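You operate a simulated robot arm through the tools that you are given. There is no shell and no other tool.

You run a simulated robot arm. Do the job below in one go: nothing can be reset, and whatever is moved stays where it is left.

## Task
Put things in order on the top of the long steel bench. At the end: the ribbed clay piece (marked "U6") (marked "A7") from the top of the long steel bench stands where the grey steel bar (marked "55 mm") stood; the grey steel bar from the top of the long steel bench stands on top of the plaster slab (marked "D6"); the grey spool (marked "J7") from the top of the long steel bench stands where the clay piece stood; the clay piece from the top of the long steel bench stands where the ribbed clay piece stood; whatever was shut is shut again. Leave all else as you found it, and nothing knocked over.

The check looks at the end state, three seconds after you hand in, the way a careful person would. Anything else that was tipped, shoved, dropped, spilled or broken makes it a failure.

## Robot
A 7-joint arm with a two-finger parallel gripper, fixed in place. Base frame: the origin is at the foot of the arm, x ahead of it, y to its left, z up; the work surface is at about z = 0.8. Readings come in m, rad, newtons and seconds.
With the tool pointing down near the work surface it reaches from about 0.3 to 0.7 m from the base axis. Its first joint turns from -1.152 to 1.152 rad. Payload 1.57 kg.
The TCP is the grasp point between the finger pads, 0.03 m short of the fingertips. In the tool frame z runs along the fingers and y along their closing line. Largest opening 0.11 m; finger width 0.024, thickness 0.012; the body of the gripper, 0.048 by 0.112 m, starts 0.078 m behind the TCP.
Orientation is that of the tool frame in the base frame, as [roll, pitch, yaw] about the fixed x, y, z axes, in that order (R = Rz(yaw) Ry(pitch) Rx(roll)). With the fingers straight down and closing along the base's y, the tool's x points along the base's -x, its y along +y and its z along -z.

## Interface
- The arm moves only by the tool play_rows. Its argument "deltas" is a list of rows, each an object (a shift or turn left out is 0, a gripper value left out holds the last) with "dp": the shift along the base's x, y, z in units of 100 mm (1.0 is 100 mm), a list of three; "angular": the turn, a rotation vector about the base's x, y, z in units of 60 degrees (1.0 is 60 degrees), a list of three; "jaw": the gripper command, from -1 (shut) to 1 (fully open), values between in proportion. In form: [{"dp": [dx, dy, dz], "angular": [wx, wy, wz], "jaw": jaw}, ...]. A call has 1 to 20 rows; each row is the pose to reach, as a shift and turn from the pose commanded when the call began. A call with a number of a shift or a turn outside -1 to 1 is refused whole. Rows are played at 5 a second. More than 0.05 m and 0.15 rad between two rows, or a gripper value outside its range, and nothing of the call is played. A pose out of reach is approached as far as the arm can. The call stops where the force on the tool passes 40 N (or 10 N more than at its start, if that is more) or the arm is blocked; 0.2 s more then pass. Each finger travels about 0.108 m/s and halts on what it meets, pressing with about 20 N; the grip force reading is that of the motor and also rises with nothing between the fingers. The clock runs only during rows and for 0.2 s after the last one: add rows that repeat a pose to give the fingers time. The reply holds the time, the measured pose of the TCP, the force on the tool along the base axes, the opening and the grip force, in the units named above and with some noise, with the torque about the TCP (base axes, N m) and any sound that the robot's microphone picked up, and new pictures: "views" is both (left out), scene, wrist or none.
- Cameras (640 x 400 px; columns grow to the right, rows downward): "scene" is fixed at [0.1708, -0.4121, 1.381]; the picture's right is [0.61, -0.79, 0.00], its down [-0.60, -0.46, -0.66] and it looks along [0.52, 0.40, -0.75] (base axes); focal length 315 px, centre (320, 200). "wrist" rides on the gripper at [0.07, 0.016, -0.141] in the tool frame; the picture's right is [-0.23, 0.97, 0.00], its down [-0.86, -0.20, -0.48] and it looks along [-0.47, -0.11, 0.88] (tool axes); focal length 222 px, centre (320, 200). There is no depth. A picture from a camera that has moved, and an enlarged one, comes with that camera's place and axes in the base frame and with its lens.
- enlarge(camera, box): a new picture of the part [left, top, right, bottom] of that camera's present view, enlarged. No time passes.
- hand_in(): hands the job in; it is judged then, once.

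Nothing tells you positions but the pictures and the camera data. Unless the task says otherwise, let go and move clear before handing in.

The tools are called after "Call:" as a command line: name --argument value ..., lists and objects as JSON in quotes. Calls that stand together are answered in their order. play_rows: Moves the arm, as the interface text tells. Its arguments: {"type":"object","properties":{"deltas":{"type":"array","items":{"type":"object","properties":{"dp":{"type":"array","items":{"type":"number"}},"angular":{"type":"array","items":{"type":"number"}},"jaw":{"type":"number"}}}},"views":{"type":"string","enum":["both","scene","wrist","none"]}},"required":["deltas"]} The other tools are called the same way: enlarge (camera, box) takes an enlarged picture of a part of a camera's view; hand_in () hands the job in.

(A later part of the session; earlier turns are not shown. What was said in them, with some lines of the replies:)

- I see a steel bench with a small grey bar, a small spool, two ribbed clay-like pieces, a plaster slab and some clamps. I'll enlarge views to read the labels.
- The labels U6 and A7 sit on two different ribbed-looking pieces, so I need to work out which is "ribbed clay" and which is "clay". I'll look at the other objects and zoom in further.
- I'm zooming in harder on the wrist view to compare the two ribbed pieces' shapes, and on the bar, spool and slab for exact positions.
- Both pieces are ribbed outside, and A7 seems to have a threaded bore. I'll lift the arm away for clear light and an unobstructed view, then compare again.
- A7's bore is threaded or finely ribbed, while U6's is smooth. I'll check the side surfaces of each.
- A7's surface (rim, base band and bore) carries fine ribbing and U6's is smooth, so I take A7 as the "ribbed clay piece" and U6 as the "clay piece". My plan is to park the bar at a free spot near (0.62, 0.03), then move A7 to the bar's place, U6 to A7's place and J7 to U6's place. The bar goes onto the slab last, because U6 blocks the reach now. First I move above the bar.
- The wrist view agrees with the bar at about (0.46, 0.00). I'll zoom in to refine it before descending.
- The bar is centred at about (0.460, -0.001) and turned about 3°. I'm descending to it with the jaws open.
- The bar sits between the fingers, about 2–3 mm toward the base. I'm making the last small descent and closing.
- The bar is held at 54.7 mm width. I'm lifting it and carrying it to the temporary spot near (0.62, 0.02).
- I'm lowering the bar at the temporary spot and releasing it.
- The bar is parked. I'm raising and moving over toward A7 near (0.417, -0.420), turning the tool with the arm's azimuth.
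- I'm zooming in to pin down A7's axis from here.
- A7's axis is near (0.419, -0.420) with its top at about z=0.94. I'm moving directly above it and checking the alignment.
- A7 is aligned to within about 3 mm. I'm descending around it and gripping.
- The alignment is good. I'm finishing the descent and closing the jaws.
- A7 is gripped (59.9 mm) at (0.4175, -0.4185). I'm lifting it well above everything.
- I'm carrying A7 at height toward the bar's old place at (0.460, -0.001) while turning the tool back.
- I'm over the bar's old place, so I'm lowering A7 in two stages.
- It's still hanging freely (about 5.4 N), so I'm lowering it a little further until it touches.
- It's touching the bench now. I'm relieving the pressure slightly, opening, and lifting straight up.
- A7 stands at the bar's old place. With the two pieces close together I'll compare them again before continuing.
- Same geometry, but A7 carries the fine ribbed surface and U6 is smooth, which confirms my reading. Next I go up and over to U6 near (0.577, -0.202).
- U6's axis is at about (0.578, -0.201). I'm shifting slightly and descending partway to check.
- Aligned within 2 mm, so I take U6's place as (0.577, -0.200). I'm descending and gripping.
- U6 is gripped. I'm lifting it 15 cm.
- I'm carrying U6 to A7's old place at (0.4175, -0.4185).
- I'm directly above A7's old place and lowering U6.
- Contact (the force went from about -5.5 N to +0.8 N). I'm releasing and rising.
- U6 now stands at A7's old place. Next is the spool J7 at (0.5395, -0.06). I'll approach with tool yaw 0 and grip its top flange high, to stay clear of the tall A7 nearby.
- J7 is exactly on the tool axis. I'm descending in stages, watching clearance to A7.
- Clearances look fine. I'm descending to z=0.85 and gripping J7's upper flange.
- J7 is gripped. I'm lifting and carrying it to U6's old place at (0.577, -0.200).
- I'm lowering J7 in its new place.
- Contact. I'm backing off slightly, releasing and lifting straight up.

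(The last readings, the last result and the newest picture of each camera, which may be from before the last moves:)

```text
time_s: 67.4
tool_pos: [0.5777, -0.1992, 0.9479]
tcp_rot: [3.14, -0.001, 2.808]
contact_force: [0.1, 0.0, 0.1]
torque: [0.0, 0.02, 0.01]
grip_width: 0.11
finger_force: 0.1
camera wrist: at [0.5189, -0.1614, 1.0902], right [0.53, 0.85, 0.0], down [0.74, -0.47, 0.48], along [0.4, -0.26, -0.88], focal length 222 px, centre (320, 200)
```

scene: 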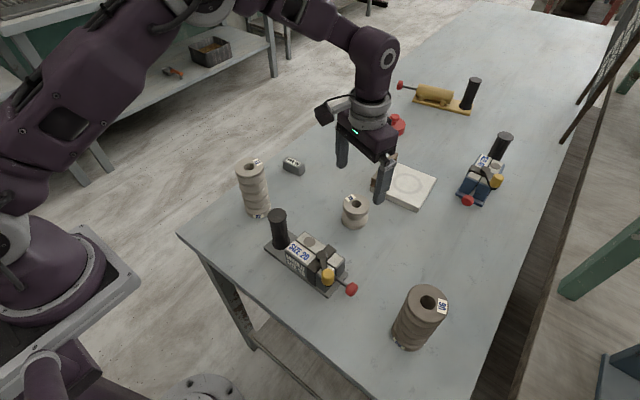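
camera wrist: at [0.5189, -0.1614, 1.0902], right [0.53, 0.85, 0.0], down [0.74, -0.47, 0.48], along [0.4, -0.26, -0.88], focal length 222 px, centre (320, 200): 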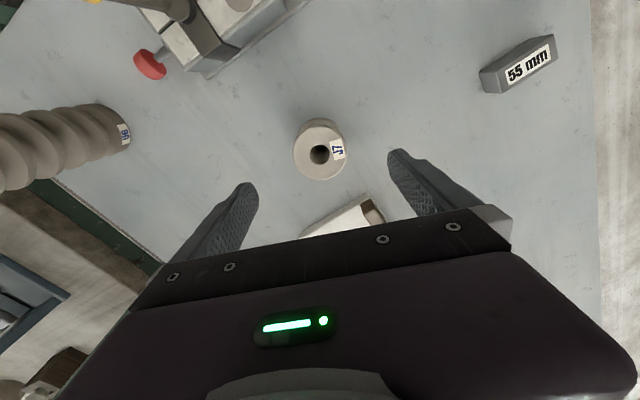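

J7 stands at U6's old place. Now I'll measure the slab and its wooden batten precisely before the last move.

Call:
enlarge --camera "scene" --box '[360, 140, 450, 216]'

Call:
enlarge --camera "scene" --box '[270, 145, 320, 185]'

```text
5.26 times, centred on (405, 178) of scene
camera zoom: at [0.1708, -0.4121, 1.381], right [0.61, -0.79, 0.0], down [-0.6, -0.46, -0.66], along [0.52, 0.4, -0.75], focal length 1657 px, centre (-127, 316)
```

zoom: 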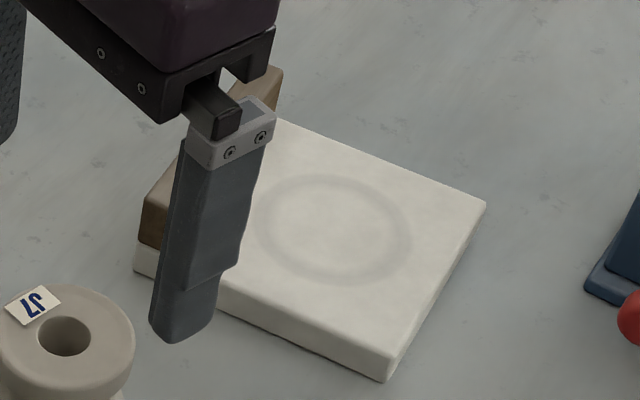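

```text
10.00 times, centred on (295, 165) of scene
camera zoom: at [0.1708, -0.4121, 1.381], right [0.61, -0.79, 0.0], down [-0.6, -0.46, -0.66], along [0.52, 0.4, -0.75], focal length 3148 px, centre (570, 550)
```

zoom: 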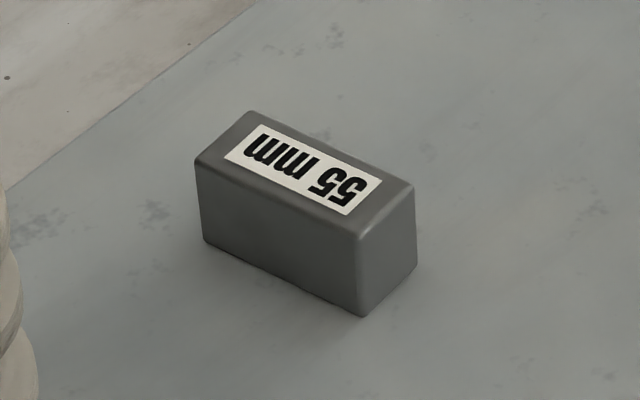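

The slab's free area centres near (0.74, -0.25), which is farther than the nominal reach. With nothing held, I'll test in the air how far the downward tool can go.

Call:
play_rows --deltas '[{"dp": [0.3, -0.1, 0.1], "angular": [0, 0, 0.06]}, {"dp": [0.6, -0.2, 0.1], "angular": [0, 0, 0.12]}, {"dp": [0.9, -0.3, 0.1], "angular": [0, 0, 0.18]}, {"dp": [0.9, -0.3, 0.1], "angular": [0, 0, 0.18]}]' --views "none"

Call:
play_rows --deltas '[{"dp": [0.2, -0.1, 0], "angular": [0, 0, 0.07]}, {"dp": [0.4, -0.2, 0], "angular": [0, 0, 0.14]}, {"dp": [0.58, -0.26, 0], "angular": [0, 0, 0.203]}, {"dp": [0.58, -0.26, 0], "angular": [0, 0, 0.203]}]'

```text
time_s: 68.4
tool_pos: [0.6472, -0.2224, 0.9603]
tcp_rot: [-3.14, 0.0, 2.995]
contact_force: [0.2, -0.4, 0.0]
torque: [0.01, 0.02, 0.01]
grip_width: 0.11
finger_force: 0.1
out of reach, approached as far as the arm can: row 3, 4
```

```text
time_s: 69.4
tool_pos: [0.6498, -0.2331, 0.9518]
tcp_rot: [-3.141, 0.002, -3.076]
contact_force: [-0.4, -0.1, 0.2]
torque: [-0.01, 0.03, 0.01]
grip_width: 0.11
finger_force: 0.0
out of reach, approached as far as the arm can: row 1, 2, 3, 4
camera wrist: at [0.5791, -0.2214, 1.0942], right [0.16, 0.99, 0.0], down [0.87, -0.14, 0.48], along [0.47, -0.08, -0.88], focal length 222 px, centre (320, 200)
```

scene: 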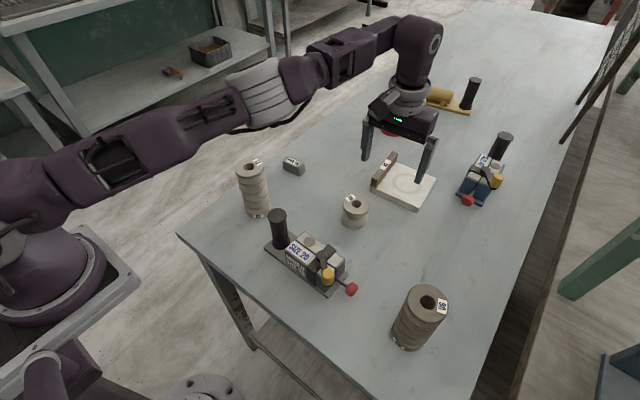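
wrist: 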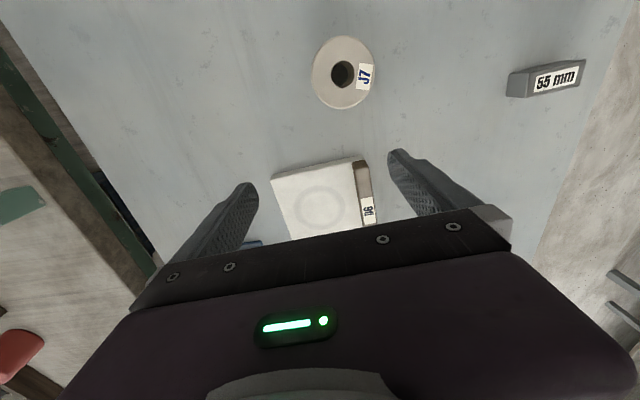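

The downward tool tops out at about 0.69 m radius, so the slab needs an outward-tilted tool. A tilted pick at the bar's present spot would bring the wrist camera too near A7. So I'll first shift the bar, tool straight down, to about (0.64, -0.10), then regrip it tilted. First I come back within reach.

Call:
play_rows --deltas '[{"dp": [-0.25, 0.25, 0]}, {"dp": [-0.5, 0.5, 0]}, {"dp": [-0.75, 0.75, 0]}, {"dp": [-1.0, 1.0, 0]}, {"dp": [-1.0, 1.0, 0]}]' --views "scene"

```text
time_s: 70.6
tool_pos: [0.6479, -0.2314, 0.9521]
tcp_rot: [-3.139, 0.001, -3.075]
contact_force: [0.5, 0.4, 0.2]
torque: [-0.02, 0.02, 0.01]
grip_width: 0.1099
finger_force: 0.1
out of reach, approached as far as the arm can: row 1, 2, 3, 4, 5
```

scene: 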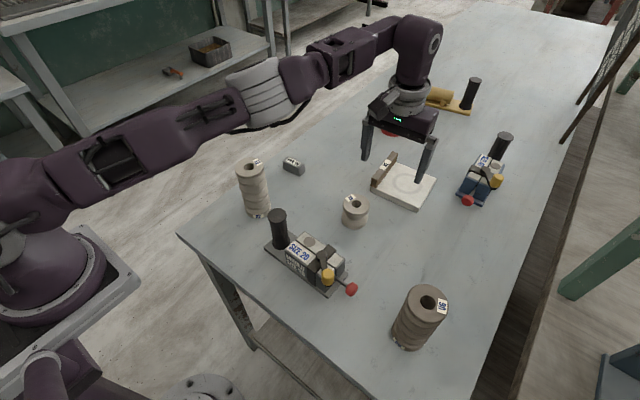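

The arm didn't respond, probably because it's stretched to a singular pose. I'll try a vertical component to get out of it.

Call:
play_rows --deltas '[{"dp": [0, 0, 0.3]}, {"dp": [0, 0, 0.6]}, {"dp": [0, 0, 0.9]}, {"dp": [0, 0, 0.9]}]' --views "scene"

```text
time_s: 71.6
tool_pos: [0.6342, -0.2315, 1.0365]
tcp_rot: [-3.141, 0.0, -3.076]
contact_force: [0.2, -0.2, 0.1]
torque: [-0.01, 0.0, 0.01]
grip_width: 0.1101
finger_force: 0.1
out of reach, approached as far as the arm can: row 1, 2, 3, 4
```

scene: 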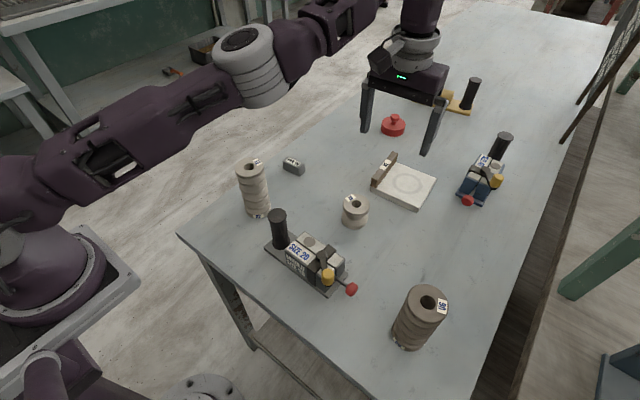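

I'll try a combined inward, upward and yaw-back move to free the arm.

Call:
play_rows --deltas '[{"dp": [-0.3, 0.1, 0.1], "angular": [0, 0, -0.05]}, {"dp": [-0.6, 0.2, 0.2], "angular": [0, 0, -0.1]}, {"dp": [-0.9, 0.3, 0.2], "angular": [0, 0, -0.15]}, {"dp": [-0.9, 0.3, 0.2], "angular": [0, 0, -0.15]}]' --views "scene"

```text
time_s: 72.6
tool_pos: [0.5462, -0.1996, 1.0551]
tcp_rot: [-3.141, 0.0, 3.05]
contact_force: [0.2, 1.3, -0.2]
torque: [0.0, 0.0, 0.0]
grip_width: 0.1101
finger_force: 0.0
```

scene: 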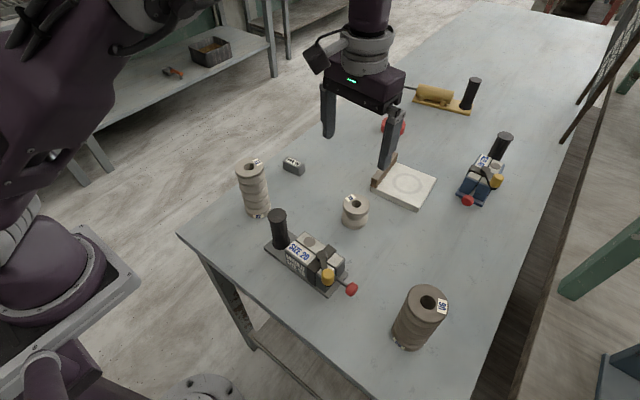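

The arm is free again. I'm moving to above the bar at (0.618, 0.020) with the tool straight down.

Call:
play_rows --deltas '[{"dp": [0.1, 0.25, 0], "angular": [0, 0, 0.05]}, {"dp": [0.2, 0.5, 0], "angular": [0, 0, 0.1]}, {"dp": [0.3, 0.75, 0], "angular": [0, 0, 0.15]}, {"dp": [0.4, 1.0, -0.1], "angular": [0, 0, 0.15]}]' --views "none"

Call:
play_rows --deltas '[{"dp": [0.1, 0.3, -0.15]}, {"dp": [0.2, 0.6, -0.3]}, {"dp": [0.26, 0.9, -0.5]}, {"dp": [0.32, 1.0, -0.7]}, {"dp": [0.32, 1.0, -0.8]}, {"dp": [0.32, 1.0, -0.8]}]'

```text
time_s: 73.6
tool_pos: [0.5868, -0.1008, 1.0469]
tcp_rot: [-3.14, 0.0, -3.074]
contact_force: [0.2, 0.3, -1.3]
torque: [0.04, -0.03, -0.01]
grip_width: 0.1099
finger_force: 0.0
```

```text
time_s: 75.0
tool_pos: [0.6186, 0.0014, 0.9673]
tcp_rot: [-3.141, 0.002, -3.075]
contact_force: [0.0, 0.3, -0.4]
torque: [-0.03, -0.01, 0.02]
grip_width: 0.11
finger_force: 0.0
camera wrist: at [0.5501, 0.0124, 1.1083], right [0.16, 0.99, 0.0], down [0.87, -0.14, 0.48], along [0.47, -0.08, -0.88], focal length 222 px, centre (320, 200)
```

scene: 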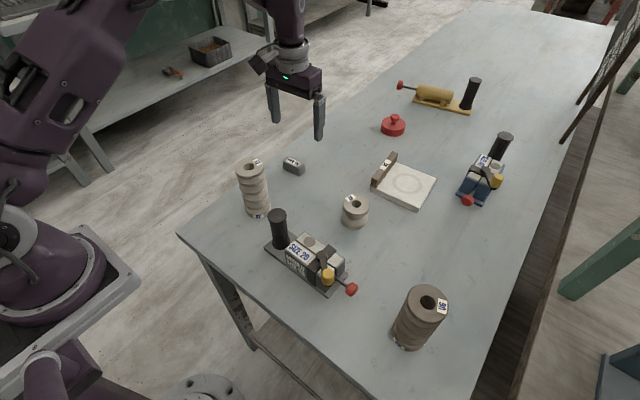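
wrist: 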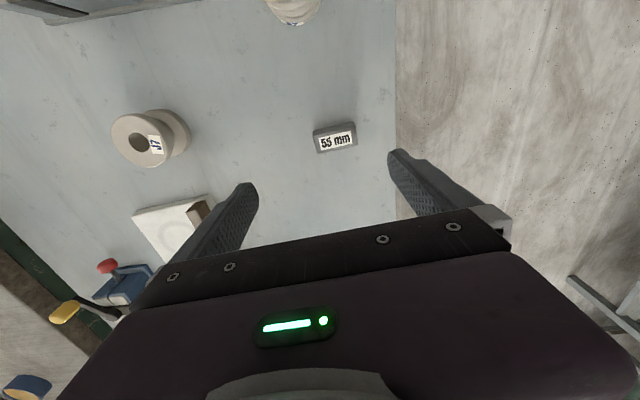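

I'm centering over the bar and descending.

Call:
play_rows --deltas '[{"dp": [-0.01, 0.1, -0.2]}, {"dp": [-0.01, 0.19, -0.4]}, {"dp": [-0.01, 0.19, -0.7]}, {"dp": [-0.01, 0.19, -1.0]}, {"dp": [-0.01, 0.19, -1.0]}]'

```text
time_s: 76.2
tool_pos: [0.6173, 0.0207, 0.8662]
tcp_rot: [-3.141, 0.001, -3.074]
contact_force: [0.5, -0.3, -0.2]
torque: [0.03, -0.01, 0.01]
grip_width: 0.1103
finger_force: 0.2
camera wrist: at [0.5481, 0.0324, 1.0076], right [0.16, 0.99, 0.0], down [0.87, -0.14, 0.48], along [0.47, -0.08, -0.88], focal length 222 px, centre (320, 200)
```

scene: 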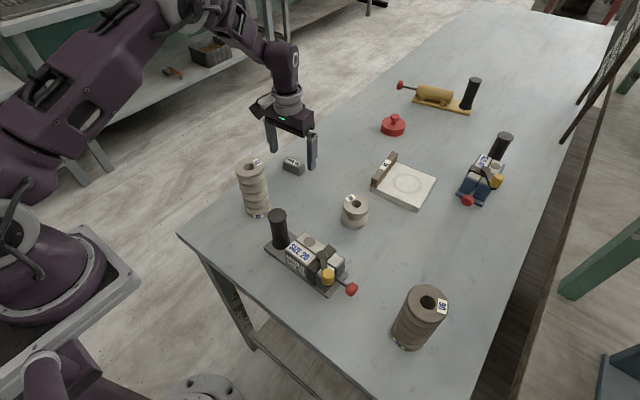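
wrist: 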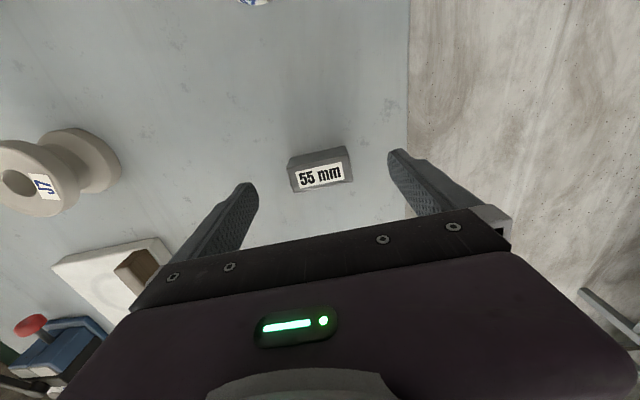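

Call:
play_rows --deltas '[{"dp": [0, 0, -0.15]}, {"dp": [0, 0, -0.25]}, {"dp": [0, 0, -0.285]}, {"dp": [0, 0, -0.285]}, {"dp": [0, 0, -0.285], "jaw": -1}, {"dp": [0, 0, -0.285], "jaw": -1}, {"dp": [0, 0, -0.285], "jaw": -1}, {"dp": [0, 0, -0.285], "jaw": -1}]' --views "wrist"

```text
time_s: 78.0
tool_pos: [0.6163, 0.0207, 0.8372]
tcp_rot: [-3.141, 0.0, -3.074]
contact_force: [-0.2, 0.8, -0.4]
torque: [0.12, -0.01, -0.02]
grip_width: 0.0547
finger_force: 19.8
camera wrist: at [0.5473, 0.0313, 0.9789], right [0.16, 0.99, 0.0], down [0.87, -0.14, 0.48], along [0.47, -0.08, -0.88], focal length 222 px, centre (320, 200)
```

wrist: 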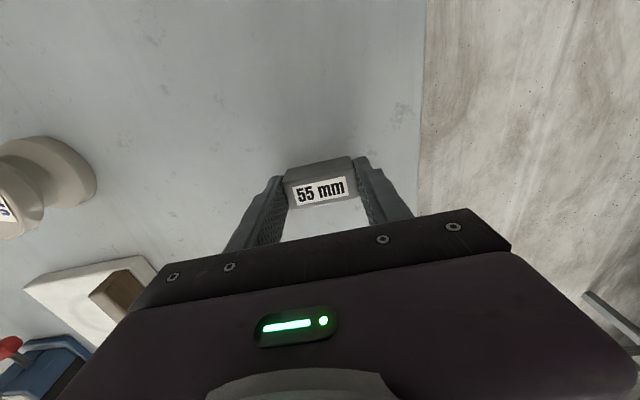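

The bar is held. I'm lifting it slightly and moving it to about (0.635, -0.10).

Call:
play_rows --deltas '[{"dp": [0, 0, 0.15]}, {"dp": [0, 0, 0.4]}, {"dp": [0, 0, 0.6]}, {"dp": [0.05, -0.25, 0.6]}, {"dp": [0.1, -0.5, 0.6]}, {"dp": [0.15, -0.75, 0.6]}, {"dp": [0.19, -1.0, 0.6]}, {"dp": [0.19, -1.0, 0.6]}]' --views "none"

Call:
play_rows --deltas '[{"dp": [0, -0.2, 0]}, {"dp": [0, -0.2, -0.2]}, {"dp": [0, -0.2, -0.4]}, {"dp": [0, -0.2, -0.53]}, {"dp": [0, -0.2, -0.58]}, {"dp": [0, -0.2, -0.595]}, {"dp": [0, -0.2, -0.595]}]'

```text
time_s: 79.8
tool_pos: [0.6374, -0.0809, 0.8969]
tcp_rot: [-3.141, 0.0, -3.075]
contact_force: [-0.4, -0.2, -2.6]
torque: [0.0, 0.01, -0.05]
grip_width: 0.0549
finger_force: 20.2
```

```text
time_s: 81.4
tool_pos: [0.6373, -0.1001, 0.8384]
tcp_rot: [3.141, 0.001, -3.076]
contact_force: [-1.5, 0.2, 2.3]
torque: [0.14, 0.1, 0.03]
grip_width: 0.0549
finger_force: 20.1
camera wrist: at [0.5669, -0.089, 0.9789], right [0.16, 0.99, 0.0], down [0.87, -0.14, 0.48], along [0.47, -0.08, -0.88], focal length 222 px, centre (320, 200)
```

scene: 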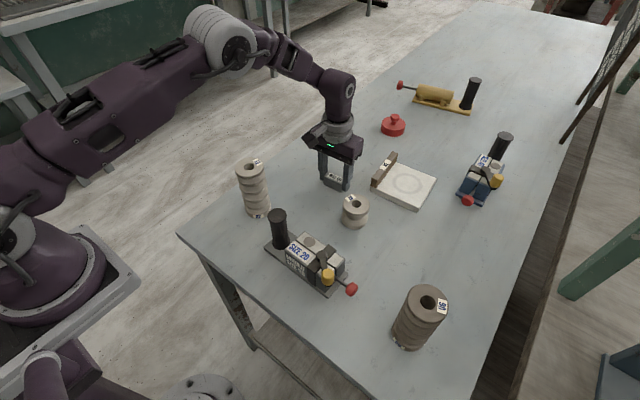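
wrist: 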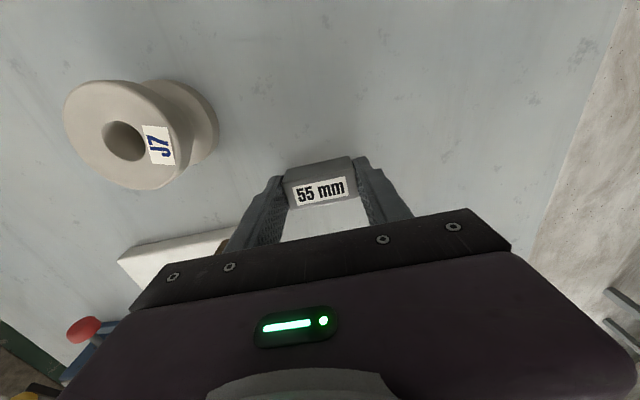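

The bar is resting on the bench. I'm releasing, rising 6 cm, and tilting the tool 35° outward.

Call:
play_rows --deltas '[{"dp": [0, 0, 0], "jaw": 0.0}, {"dp": [0, 0, 0], "jaw": 0.5}, {"dp": [0, 0, 0], "jaw": 0.5}, {"dp": [0, 0, 0.2]}, {"dp": [0, 0, 0.5]}, {"dp": [0, 0, 0.8]}, {"dp": [-0.03, 0, 0.8], "angular": [0.0077, -0.1164, 0]}, {"dp": [-0.06, 0, 0.8], "angular": [0.0155, -0.2328, 0]}, {"dp": [-0.09, 0, 0.8], "angular": [0.0232, -0.3492, 0]}, {"dp": [-0.12, 0, 0.8], "angular": [0.031, -0.4656, 0]}, {"dp": [-0.15, -0.01, 0.8], "angular": [0.0387, -0.582, 0]}, {"dp": [-0.15, -0.01, 0.8], "angular": [0.0387, -0.582, 0]}]'

```text
time_s: 84.0
tool_pos: [0.6215, -0.1011, 0.9174]
tcp_rot: [-3.141, 0.612, -3.075]
contact_force: [-0.6, 0.8, -0.2]
torque: [-0.02, -0.01, 0.02]
grip_width: 0.0826
finger_force: 0.2
camera wrist: at [0.4833, -0.0948, 0.9931], right [0.12, 0.98, 0.13], down [0.44, -0.17, 0.88], along [0.89, -0.05, -0.45], focal length 222 px, centre (320, 200)
```

scene: 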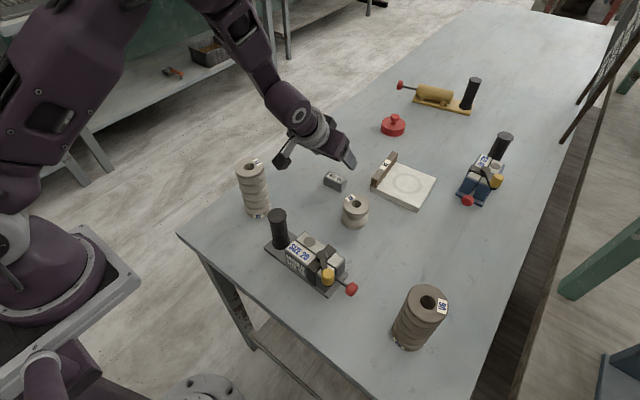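
wrist: 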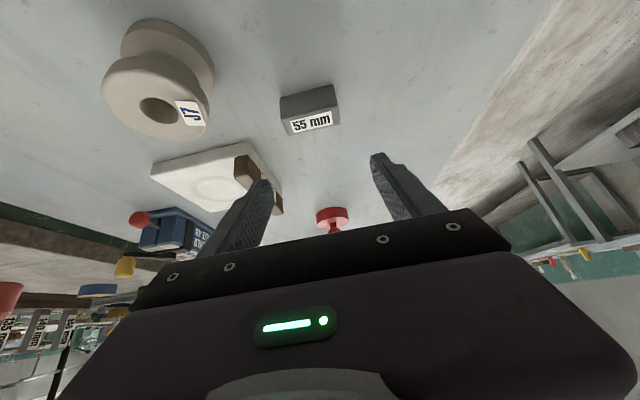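

The tilt is done. I'll check the bar's position relative to the fingers more exactly.

Call:
enlarge --camera "wrist" --box '[260, 70, 360, 150]'

Call:
enlarge --camera "scene" --box '[310, 160, 360, 200]'

```text
5.00 times, centred on (310, 110) of wrist
camera zoom: at [0.4833, -0.0948, 0.9931], right [0.12, 0.98, 0.13], down [0.44, -0.17, 0.88], along [0.89, -0.05, -0.45], focal length 1111 px, centre (370, 650)
```

zoom: 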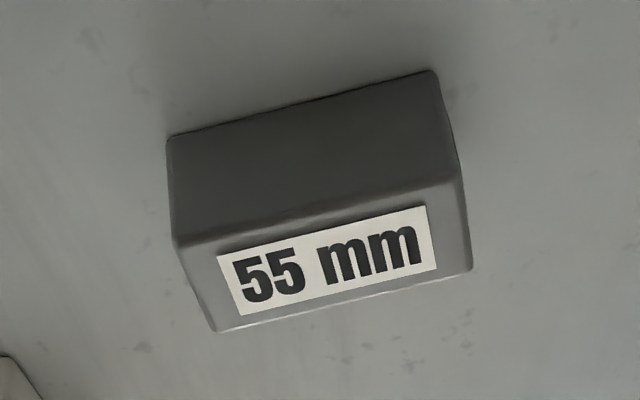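

```text
10.00 times, centred on (335, 180) of scene
camera zoom: at [0.1708, -0.4121, 1.381], right [0.61, -0.79, 0.0], down [-0.6, -0.46, -0.66], along [0.52, 0.4, -0.75], focal length 3148 px, centre (170, 400)
```

zoom: 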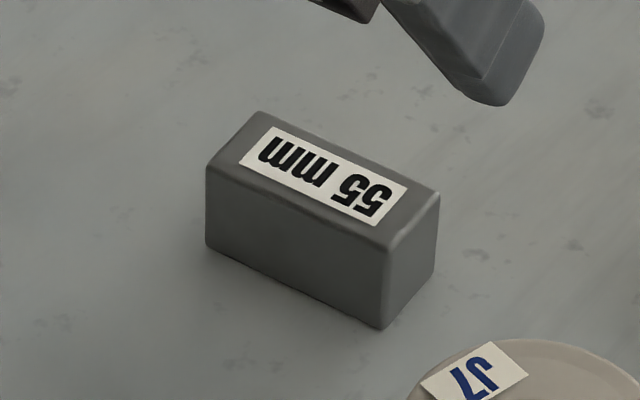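

The bar is at about (0.638, -0.1005). I'm lowering the tilted tool onto it and gripping.

Call:
play_rows --deltas '[{"dp": [0.015, 0, -0.25]}, {"dp": [0.015, 0, -0.5]}, {"dp": [0.015, 0, -0.7]}, {"dp": [0.015, 0, -0.8]}, {"dp": [0.015, 0, -0.8]}]'

```text
time_s: 85.2
tool_pos: [0.622, -0.1004, 0.8374]
tcp_rot: [-3.141, 0.611, -3.074]
contact_force: [0.9, 0.5, 0.6]
torque: [-0.02, -0.01, -0.01]
grip_width: 0.0824
finger_force: 0.1
camera wrist: at [0.4837, -0.0937, 0.9126], right [0.12, 0.98, 0.13], down [0.44, -0.17, 0.88], along [0.89, -0.05, -0.45], focal length 222 px, centre (320, 200)
```

scene: 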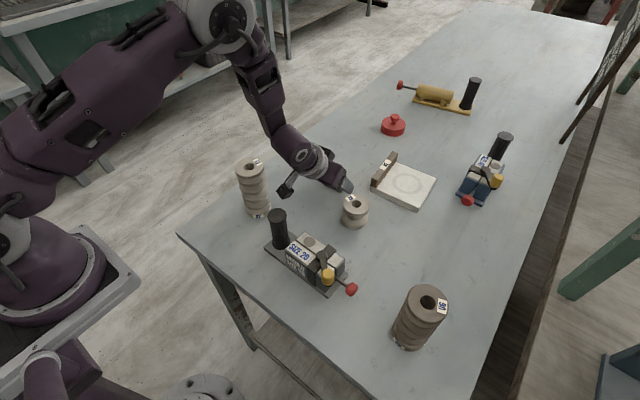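
wrist: 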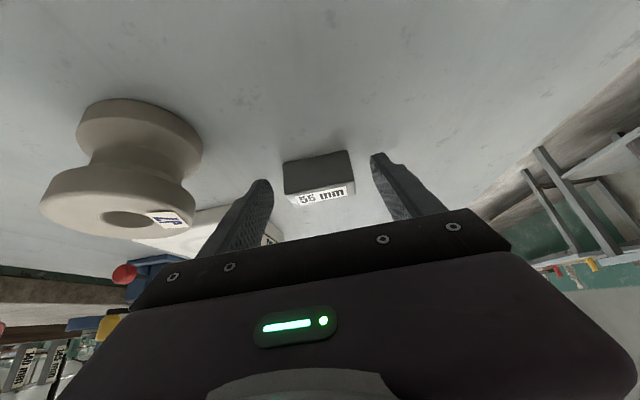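

Call:
play_rows --deltas '[{"dp": [0, 0, 0], "jaw": -1}, {"dp": [0, 0, 0], "jaw": -1}, {"dp": [0, 0, 0], "jaw": -1}, {"dp": [0, 0, 0], "jaw": -1}]' --views "wrist"

Call:
enlarge --camera "wrist" --box '[240, 130, 400, 230]'

```text
time_s: 86.2
tool_pos: [0.6204, -0.1011, 0.8364]
tcp_rot: [3.141, 0.611, -3.075]
contact_force: [-1.4, -1.2, 0.8]
torque: [0.02, -0.04, -0.02]
grip_width: 0.0549
finger_force: 20.1
camera wrist: at [0.4837, -0.0937, 0.9127], right [0.12, 0.98, 0.13], down [0.44, -0.17, 0.88], along [0.89, -0.05, -0.45], focal length 222 px, centre (320, 200)
```

wrist: 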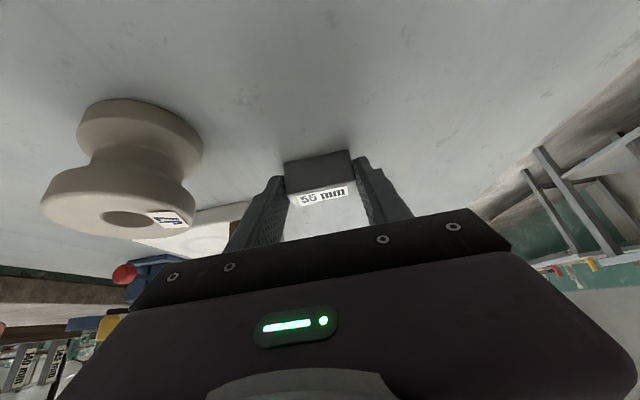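

```text
4.00 times, centred on (320, 180) of wrist
camera zoom: at [0.4837, -0.0937, 0.9127], right [0.12, 0.98, 0.13], down [0.44, -0.17, 0.88], along [0.89, -0.05, -0.45], focal length 888 px, centre (320, 280)
```

zoom: 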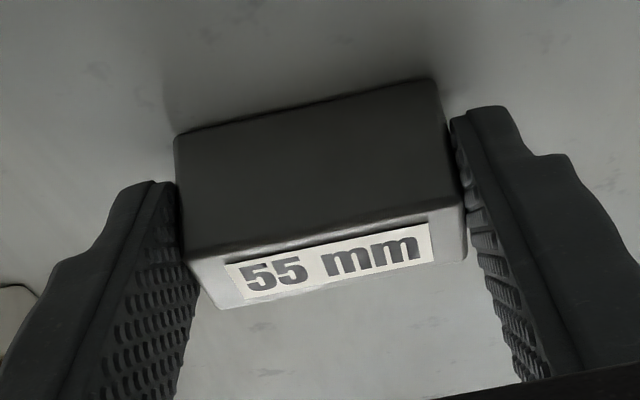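

Firm grip with the bar level. I'm lifting 8 cm and moving toward the slab with the tilt held.

Call:
play_rows --deltas '[{"dp": [0, 0, 0.15]}, {"dp": [0, 0, 0.4]}, {"dp": [0, 0, 0.6]}, {"dp": [0, 0, 0.8]}, {"dp": [0, 0, 0.8]}]' --views "none"

Call:
play_rows --deltas '[{"dp": [0.12, -0.22, 0]}, {"dp": [0.24, -0.44, 0]}, {"dp": [0.36, -0.66, 0]}, {"dp": [0.48, -0.88, 0]}, {"dp": [0.48, -0.88, 0]}]'

```text
time_s: 87.4
tool_pos: [0.6235, -0.0994, 0.9187]
tcp_rot: [3.141, 0.611, -3.075]
contact_force: [0.0, -0.3, -3.3]
torque: [-0.02, 0.07, 0.01]
grip_width: 0.0547
finger_force: 19.7
```

```text
time_s: 88.6
tool_pos: [0.6709, -0.1891, 0.9179]
tcp_rot: [-3.14, 0.611, -3.075]
contact_force: [0.3, 0.4, -2.8]
torque: [0.01, 0.06, 0.03]
grip_width: 0.0549
finger_force: 20.4
camera wrist: at [0.5329, -0.1826, 0.9933], right [0.12, 0.98, 0.13], down [0.44, -0.17, 0.88], along [0.89, -0.05, -0.45], focal length 222 px, centre (320, 200)
```

scene: 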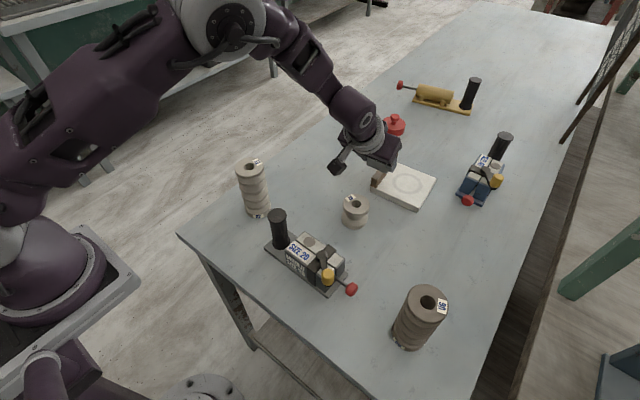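
wrist: 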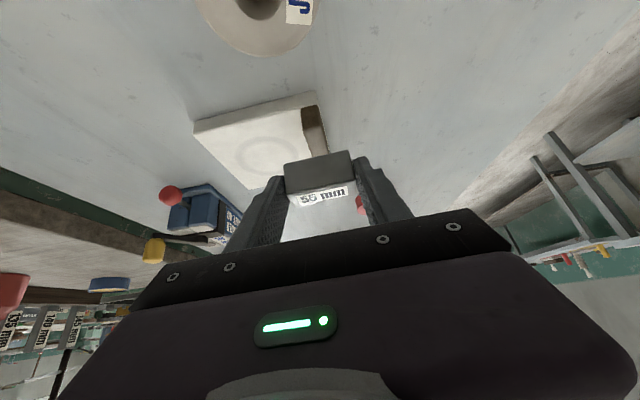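

Call:
play_rows --deltas '[{"dp": [0.12, -0.2, 0]}, {"dp": [0.24, -0.4, 0]}, {"dp": [0.35, -0.6, 0]}, {"dp": [0.42, -0.68, 0]}, {"dp": [0.42, -0.68, 0]}]'

Call:
enlarge --camera "scene" --box '[340, 120, 460, 220]'

Call:
enlarge --camera "wrist" --box '[200, 80, 420, 220]'

```text
time_s: 89.8
tool_pos: [0.7135, -0.2581, 0.9192]
tcp_rot: [3.141, 0.611, -3.074]
contact_force: [0.4, 0.3, -3.4]
torque: [-0.02, 0.02, 0.01]
grip_width: 0.055
finger_force: 20.2
camera wrist: at [0.5747, -0.2519, 0.9942], right [0.12, 0.98, 0.13], down [0.44, -0.17, 0.88], along [0.89, -0.05, -0.45], focal length 222 px, centre (320, 200)
```

scene: 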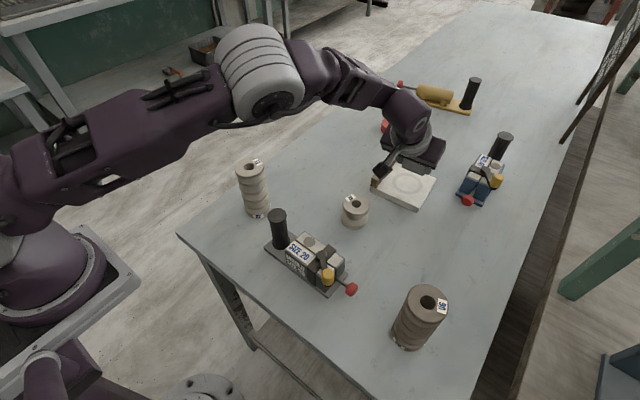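
wrist: 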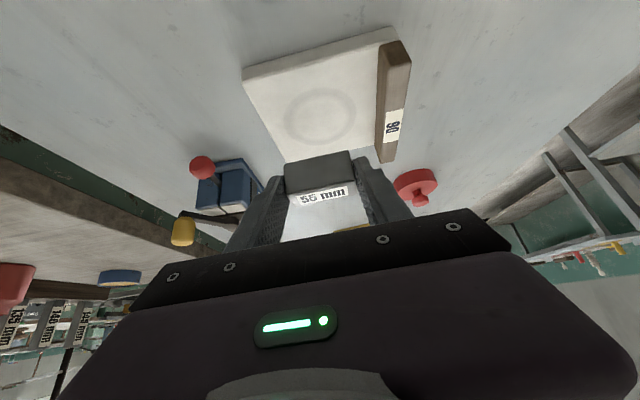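

```text
4.00 times, centred on (400, 170) of scene
camera zoom: at [0.1709, -0.4121, 1.3809], right [0.61, -0.79, 0.0], down [-0.6, -0.46, -0.66], along [0.52, 0.4, -0.75], focal length 1259 px, centre (0, 320)
```

zoom: 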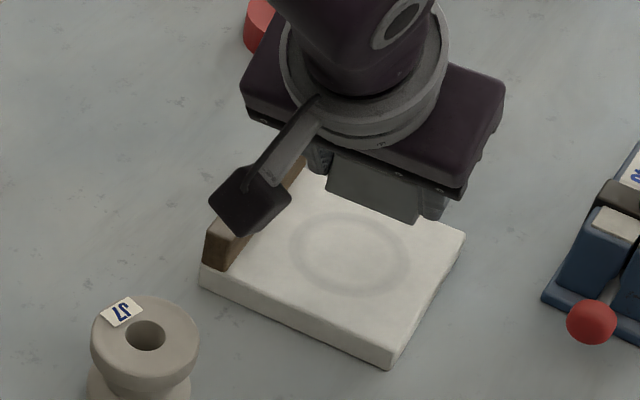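

```text
2.86 times, centred on (310, 150) of wrist
camera zoom: at [0.5747, -0.2519, 0.9942], right [0.12, 0.98, 0.13], down [0.44, -0.17, 0.88], along [0.89, -0.05, -0.45], focal length 635 px, centre (349, 343)
```

zoom: 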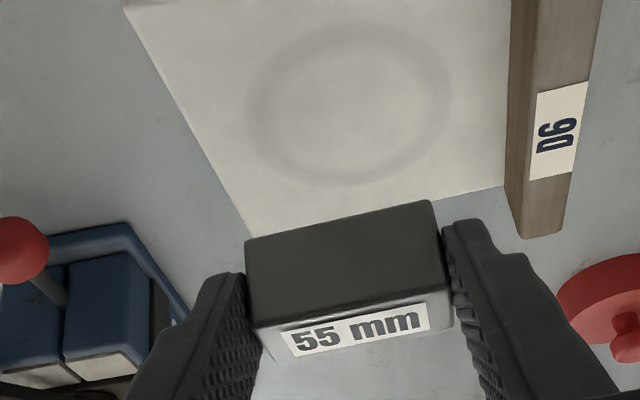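

No reach problem. The bar is over the slab, clear of the batten, so I'm lowering toward the slab and then creeping to contact.

Call:
play_rows --deltas '[{"dp": [0.05, 0.04, -0.1]}, {"dp": [0.05, 0.04, -0.25]}, {"dp": [0.05, 0.04, -0.4]}, {"dp": [0.05, 0.04, -0.52]}, {"dp": [0.05, 0.04, -0.56]}, {"dp": [0.05, 0.04, -0.56]}]'

Call:
enlarge --camera "wrist" --box '[200, 60, 440, 210]'

```text
time_s: 91.2
tool_pos: [0.7172, -0.2528, 0.8627]
tcp_rot: [3.141, 0.611, -3.075]
contact_force: [-0.5, 0.1, -2.6]
torque: [0.01, 0.09, -0.02]
grip_width: 0.0548
finger_force: 20.4
camera wrist: at [0.5793, -0.2458, 0.9387], right [0.12, 0.98, 0.13], down [0.44, -0.17, 0.88], along [0.89, -0.05, -0.45], focal length 222 px, centre (320, 200)
```

scene: 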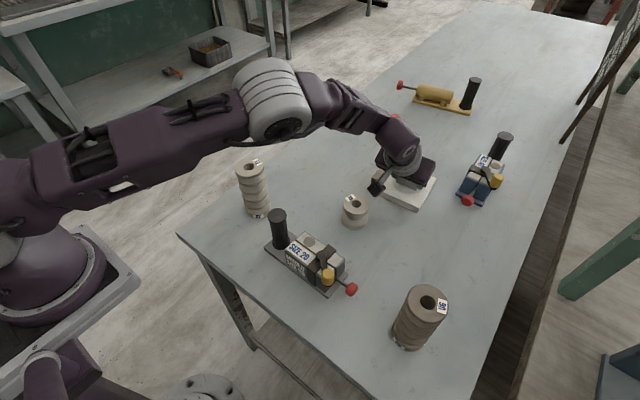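
wrist: 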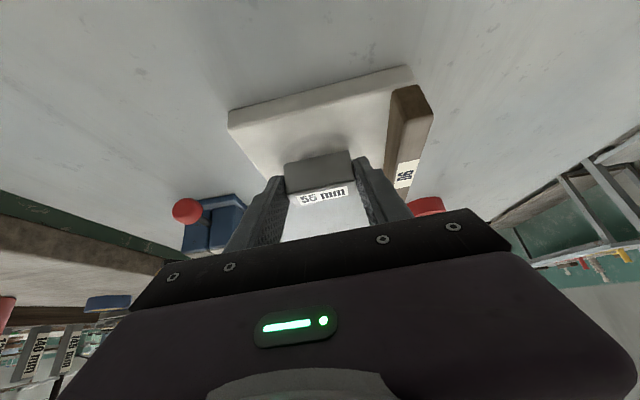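

```text
2.67 times, centred on (320, 135) of wrist
camera zoom: at [0.5793, -0.2458, 0.9387], right [0.12, 0.98, 0.13], down [0.44, -0.17, 0.88], along [0.89, -0.05, -0.45], focal length 592 px, centre (320, 373)
```

zoom: 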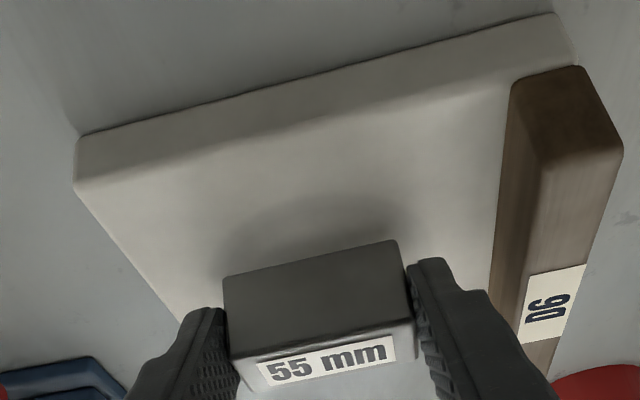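

Call:
play_rows --deltas '[{"dp": [0, 0, -0.02]}, {"dp": [0, 0, -0.04]}, {"dp": [0, 0, -0.04]}]' --views "none"

Call:
play_rows --deltas '[{"dp": [0, 0, -0.02]}, {"dp": [0, 0, -0.02]}]' --views "none"

Call:
play_rows --deltas '[{"dp": [0, 0, -0.015]}, {"dp": [0, 0, -0.015]}]' --views "none"

```text
time_s: 92.0
tool_pos: [0.7176, -0.2528, 0.8591]
tcp_rot: [-3.141, 0.61, -3.075]
contact_force: [0.1, -0.8, -2.7]
torque: [-0.01, 0.06, 0.02]
grip_width: 0.0547
finger_force: 19.9
```

```text
time_s: 92.6
tool_pos: [0.7181, -0.253, 0.8563]
tcp_rot: [-3.139, 0.612, -3.077]
contact_force: [-3.2, 0.5, 7.1]
torque: [0.31, 0.06, 0.06]
grip_width: 0.0549
finger_force: 20.2
```

```text
time_s: 93.2
tool_pos: [0.7184, -0.2536, 0.8557]
tcp_rot: [-3.141, 0.615, -3.076]
contact_force: [-0.3, 2.4, 16.0]
torque: [0.1, -0.26, 0.05]
grip_width: 0.0548
finger_force: 20.3
```

Contact with the slab. I'm backing off 1.5 mm, opening modestly so as not to reach the batten, and rising straight up.

Call:
play_rows --deltas '[{"dp": [0, 0, 0.015]}, {"dp": [0, 0, 0.015], "jaw": 0.1}, {"dp": [0, 0, 0.015], "jaw": 0.3}, {"dp": [0, 0, 0.015], "jaw": 0.3}, {"dp": [0, 0, 0.1]}, {"dp": [0, 0, 0.25]}, {"dp": [0, 0, 0.5]}, {"dp": [0, 0, 0.8]}, {"dp": [0, 0, 0.8]}]'

```text
time_s: 95.2
tool_pos: [0.7186, -0.2535, 0.9347]
tcp_rot: [-3.141, 0.612, -3.076]
contact_force: [0.1, -0.1, 0.7]
torque: [0.02, 0.02, 0.02]
grip_width: 0.0715
finger_force: 0.0
camera wrist: at [0.5801, -0.2466, 1.011], right [0.12, 0.98, 0.13], down [0.44, -0.17, 0.88], along [0.89, -0.05, -0.45], focal length 222 px, centre (320, 200)
```

scene: 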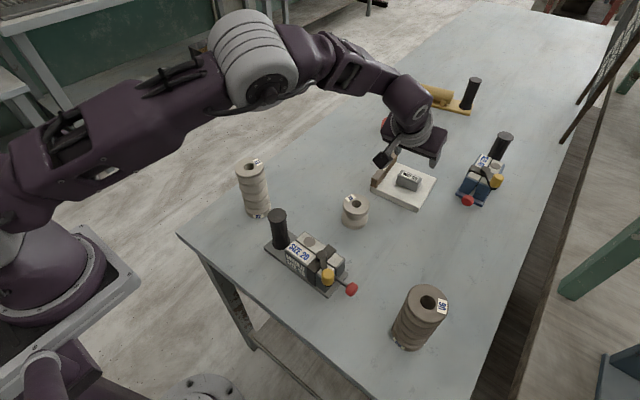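
wrist: 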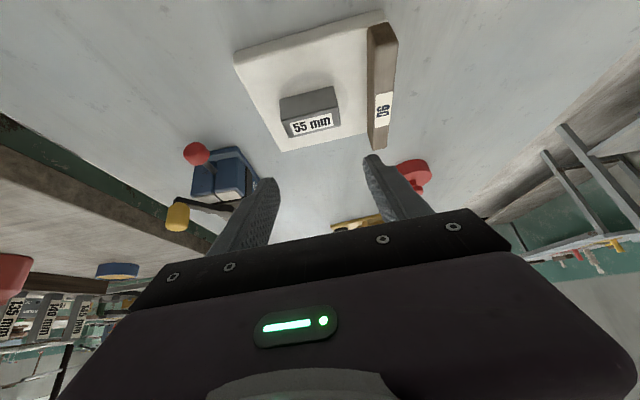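

The bar sits on the slab. I'm retreating up and inward and levelling the tool.

Call:
play_rows --deltas '[{"dp": [0, 0, 0.3]}, {"dp": [-0.1, 0.05, 0.6]}, {"dp": [-0.4, 0.15, 0.8]}, {"dp": [-0.7, 0.25, 0.9]}, {"dp": [-1.0, 0.35, 1.0]}, {"dp": [-1.0, 0.35, 1.0]}]' --views "none"

Call:
play_rows --deltas '[{"dp": [-0.2, 0, 0.1], "angular": [-0.0077, 0.1164, 0]}, {"dp": [-0.4, 0.1, 0.2], "angular": [-0.0155, 0.2328, 0]}, {"dp": [-0.6, 0.2, 0.3], "angular": [-0.0232, 0.3492, 0]}, {"dp": [-0.8, 0.3, 0.3], "angular": [-0.031, 0.4656, 0]}, {"dp": [-1.0, 0.4, 0.3], "angular": [-0.0387, 0.582, 0]}, {"dp": [-1.0, 0.4, 0.3], "angular": [-0.0387, 0.582, 0]}]' --views "none"

Call:
play_rows --deltas '[{"dp": [-0.2, 0.3, 0.1]}, {"dp": [-0.4, 0.6, 0.2]}, {"dp": [-0.6, 0.9, 0.3]}, {"dp": [-0.6, 0.9, 0.3]}]'

```text
time_s: 96.6
tool_pos: [0.6168, -0.2197, 1.0352]
tcp_rot: [-3.141, 0.611, -3.076]
contact_force: [0.0, 0.6, -0.7]
torque: [0.0, 0.02, 0.02]
grip_width: 0.0714
finger_force: 0.0
```

```text
time_s: 98.0
tool_pos: [0.5164, -0.1786, 1.065]
tcp_rot: [3.141, -0.002, -3.076]
contact_force: [-0.2, 0.4, -0.2]
torque: [0.01, -0.01, 0.0]
grip_width: 0.0715
finger_force: 0.1
```

```text
time_s: 99.0
tool_pos: [0.4576, -0.0877, 1.0938]
tcp_rot: [3.14, 0.0, -3.075]
contact_force: [-0.4, 0.2, 0.8]
torque: [0.0, 0.0, 0.0]
grip_width: 0.0714
finger_force: 0.0
camera wrist: at [0.3881, -0.0765, 1.2357], right [0.16, 0.99, 0.0], down [0.87, -0.14, 0.48], along [0.47, -0.08, -0.88], focal length 222 px, centre (320, 200)
```

scene: 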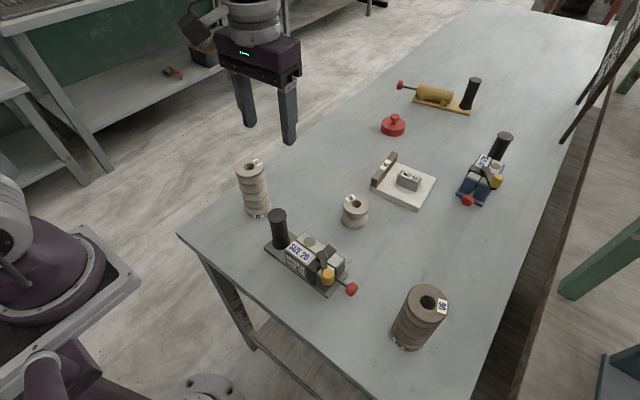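
wrist: 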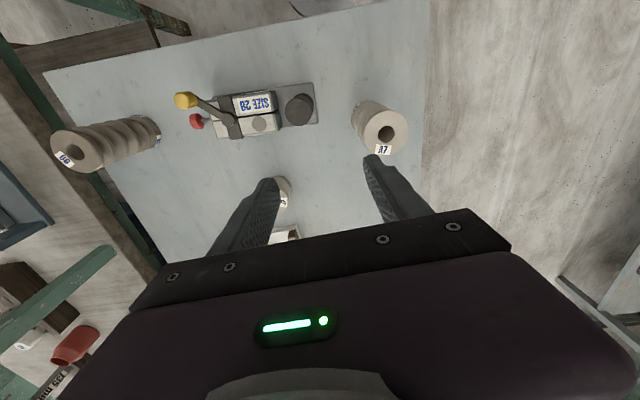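

The arm is clear. I'll check the final layout in close-up.

Call:
enlarge --camera "scene" --box '[225, 140, 385, 240]'

Call:
enlarge --camera "scene" --box '[360, 140, 450, 216]'

Call:
enlarge --camera "scene" --box '[380, 280, 460, 355]'

Call:
enlarge --camera "scene" --box '[250, 200, 370, 300]'

```text
4.00 times, centred on (305, 190) of scene
camera zoom: at [0.1708, -0.4121, 1.381], right [0.61, -0.79, 0.0], down [-0.6, -0.46, -0.66], along [0.52, 0.4, -0.75], focal length 1259 px, centre (380, 240)
```

zoom: 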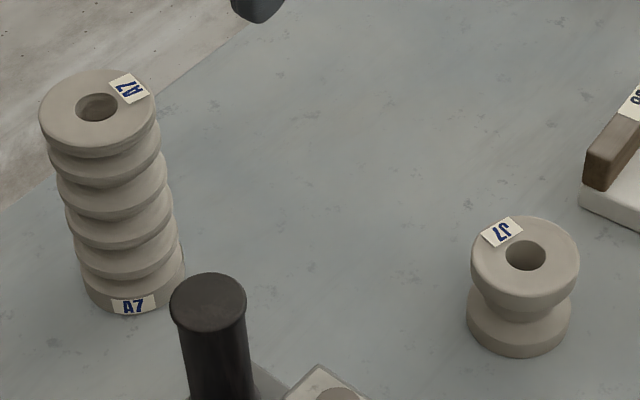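

```text
5.26 times, centred on (405, 178) of scene
camera zoom: at [0.1708, -0.4121, 1.381], right [0.61, -0.79, 0.0], down [-0.6, -0.46, -0.66], along [0.52, 0.4, -0.75], focal length 1657 px, centre (-127, 316)
```

zoom: 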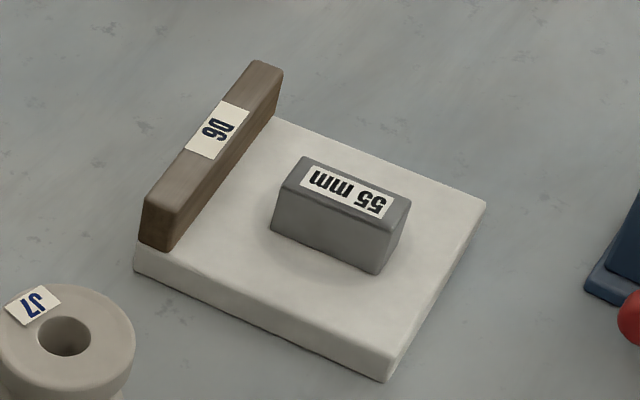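

```text
5.33 times, centred on (420, 318) of scene
camera zoom: at [0.1708, -0.4121, 1.381], right [0.61, -0.79, 0.0], down [-0.6, -0.46, -0.66], along [0.52, 0.4, -0.75], focal length 1679 px, centre (-213, -427)
```

zoom: 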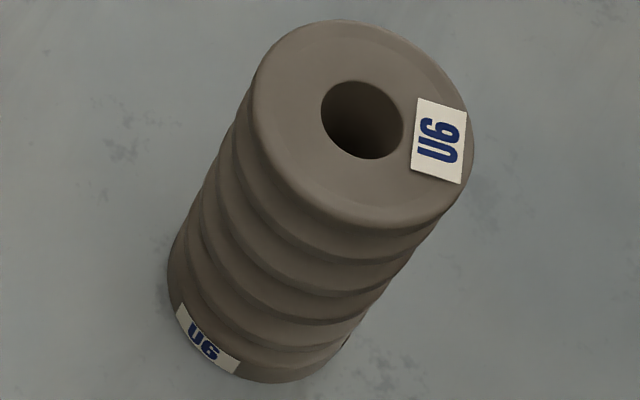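

```text
4.00 times, centred on (310, 250) of scene
camera zoom: at [0.1708, -0.4121, 1.381], right [0.61, -0.79, 0.0], down [-0.6, -0.46, -0.66], along [0.52, 0.4, -0.75], focal length 1259 px, centre (360, 0)
```

zoom: 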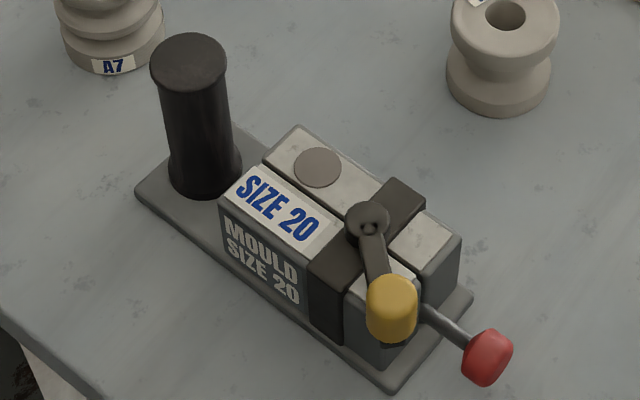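

I read "ribbed clay piece" as A7, since its surface has fine ribbing and U6's is smooth; that is my judgement from the pictures. The layout is now:
- **A7:** at the bar's old place.
- **U6:** at A7's old place.
- **J7:** at U6's old place.
- **55 mm bar:** on the slab D6.

The moulds are as I found them, and the gripper is open and clear, so I'm handing in.

Call:
hand_in

```text
The job is handed in.
```

I moved all four pieces and handed the job in. One choice was a judgement call: which piece counts as the "ribbed clay piece".

The task gives that piece two marks, U6 and A7, but those marks are on two separate pieces of the same shape. I took **A7** as the ribbed clay piece, because its surface and bore have fine ribbing. I took **U6** as the plain clay piece, because it is smooth. If you meant them the other way round, three of the four placements are wrong; only the bar is unaffected.

| Piece | Where it stands now |
|---|---|
| Ribbed clay piece (A7) | Where the 55 mm bar stood |
| Grey steel bar (55 mm) | On top of the plaster slab (D6), label up |
| Grey spool (J7) | Where U6 stood |
| Clay piece (U6) | Where A7 stood |

By my measurements, A7, U6 and J7 are within a few millimetres of the spots they replaced. I set the bar down on free bench space twice before it reached the slab.

In the last pictures nothing was tipped and the moulds looked untouched. I opened nothing, so there was nothing to shut. The arm was clear of everything before I handed in.
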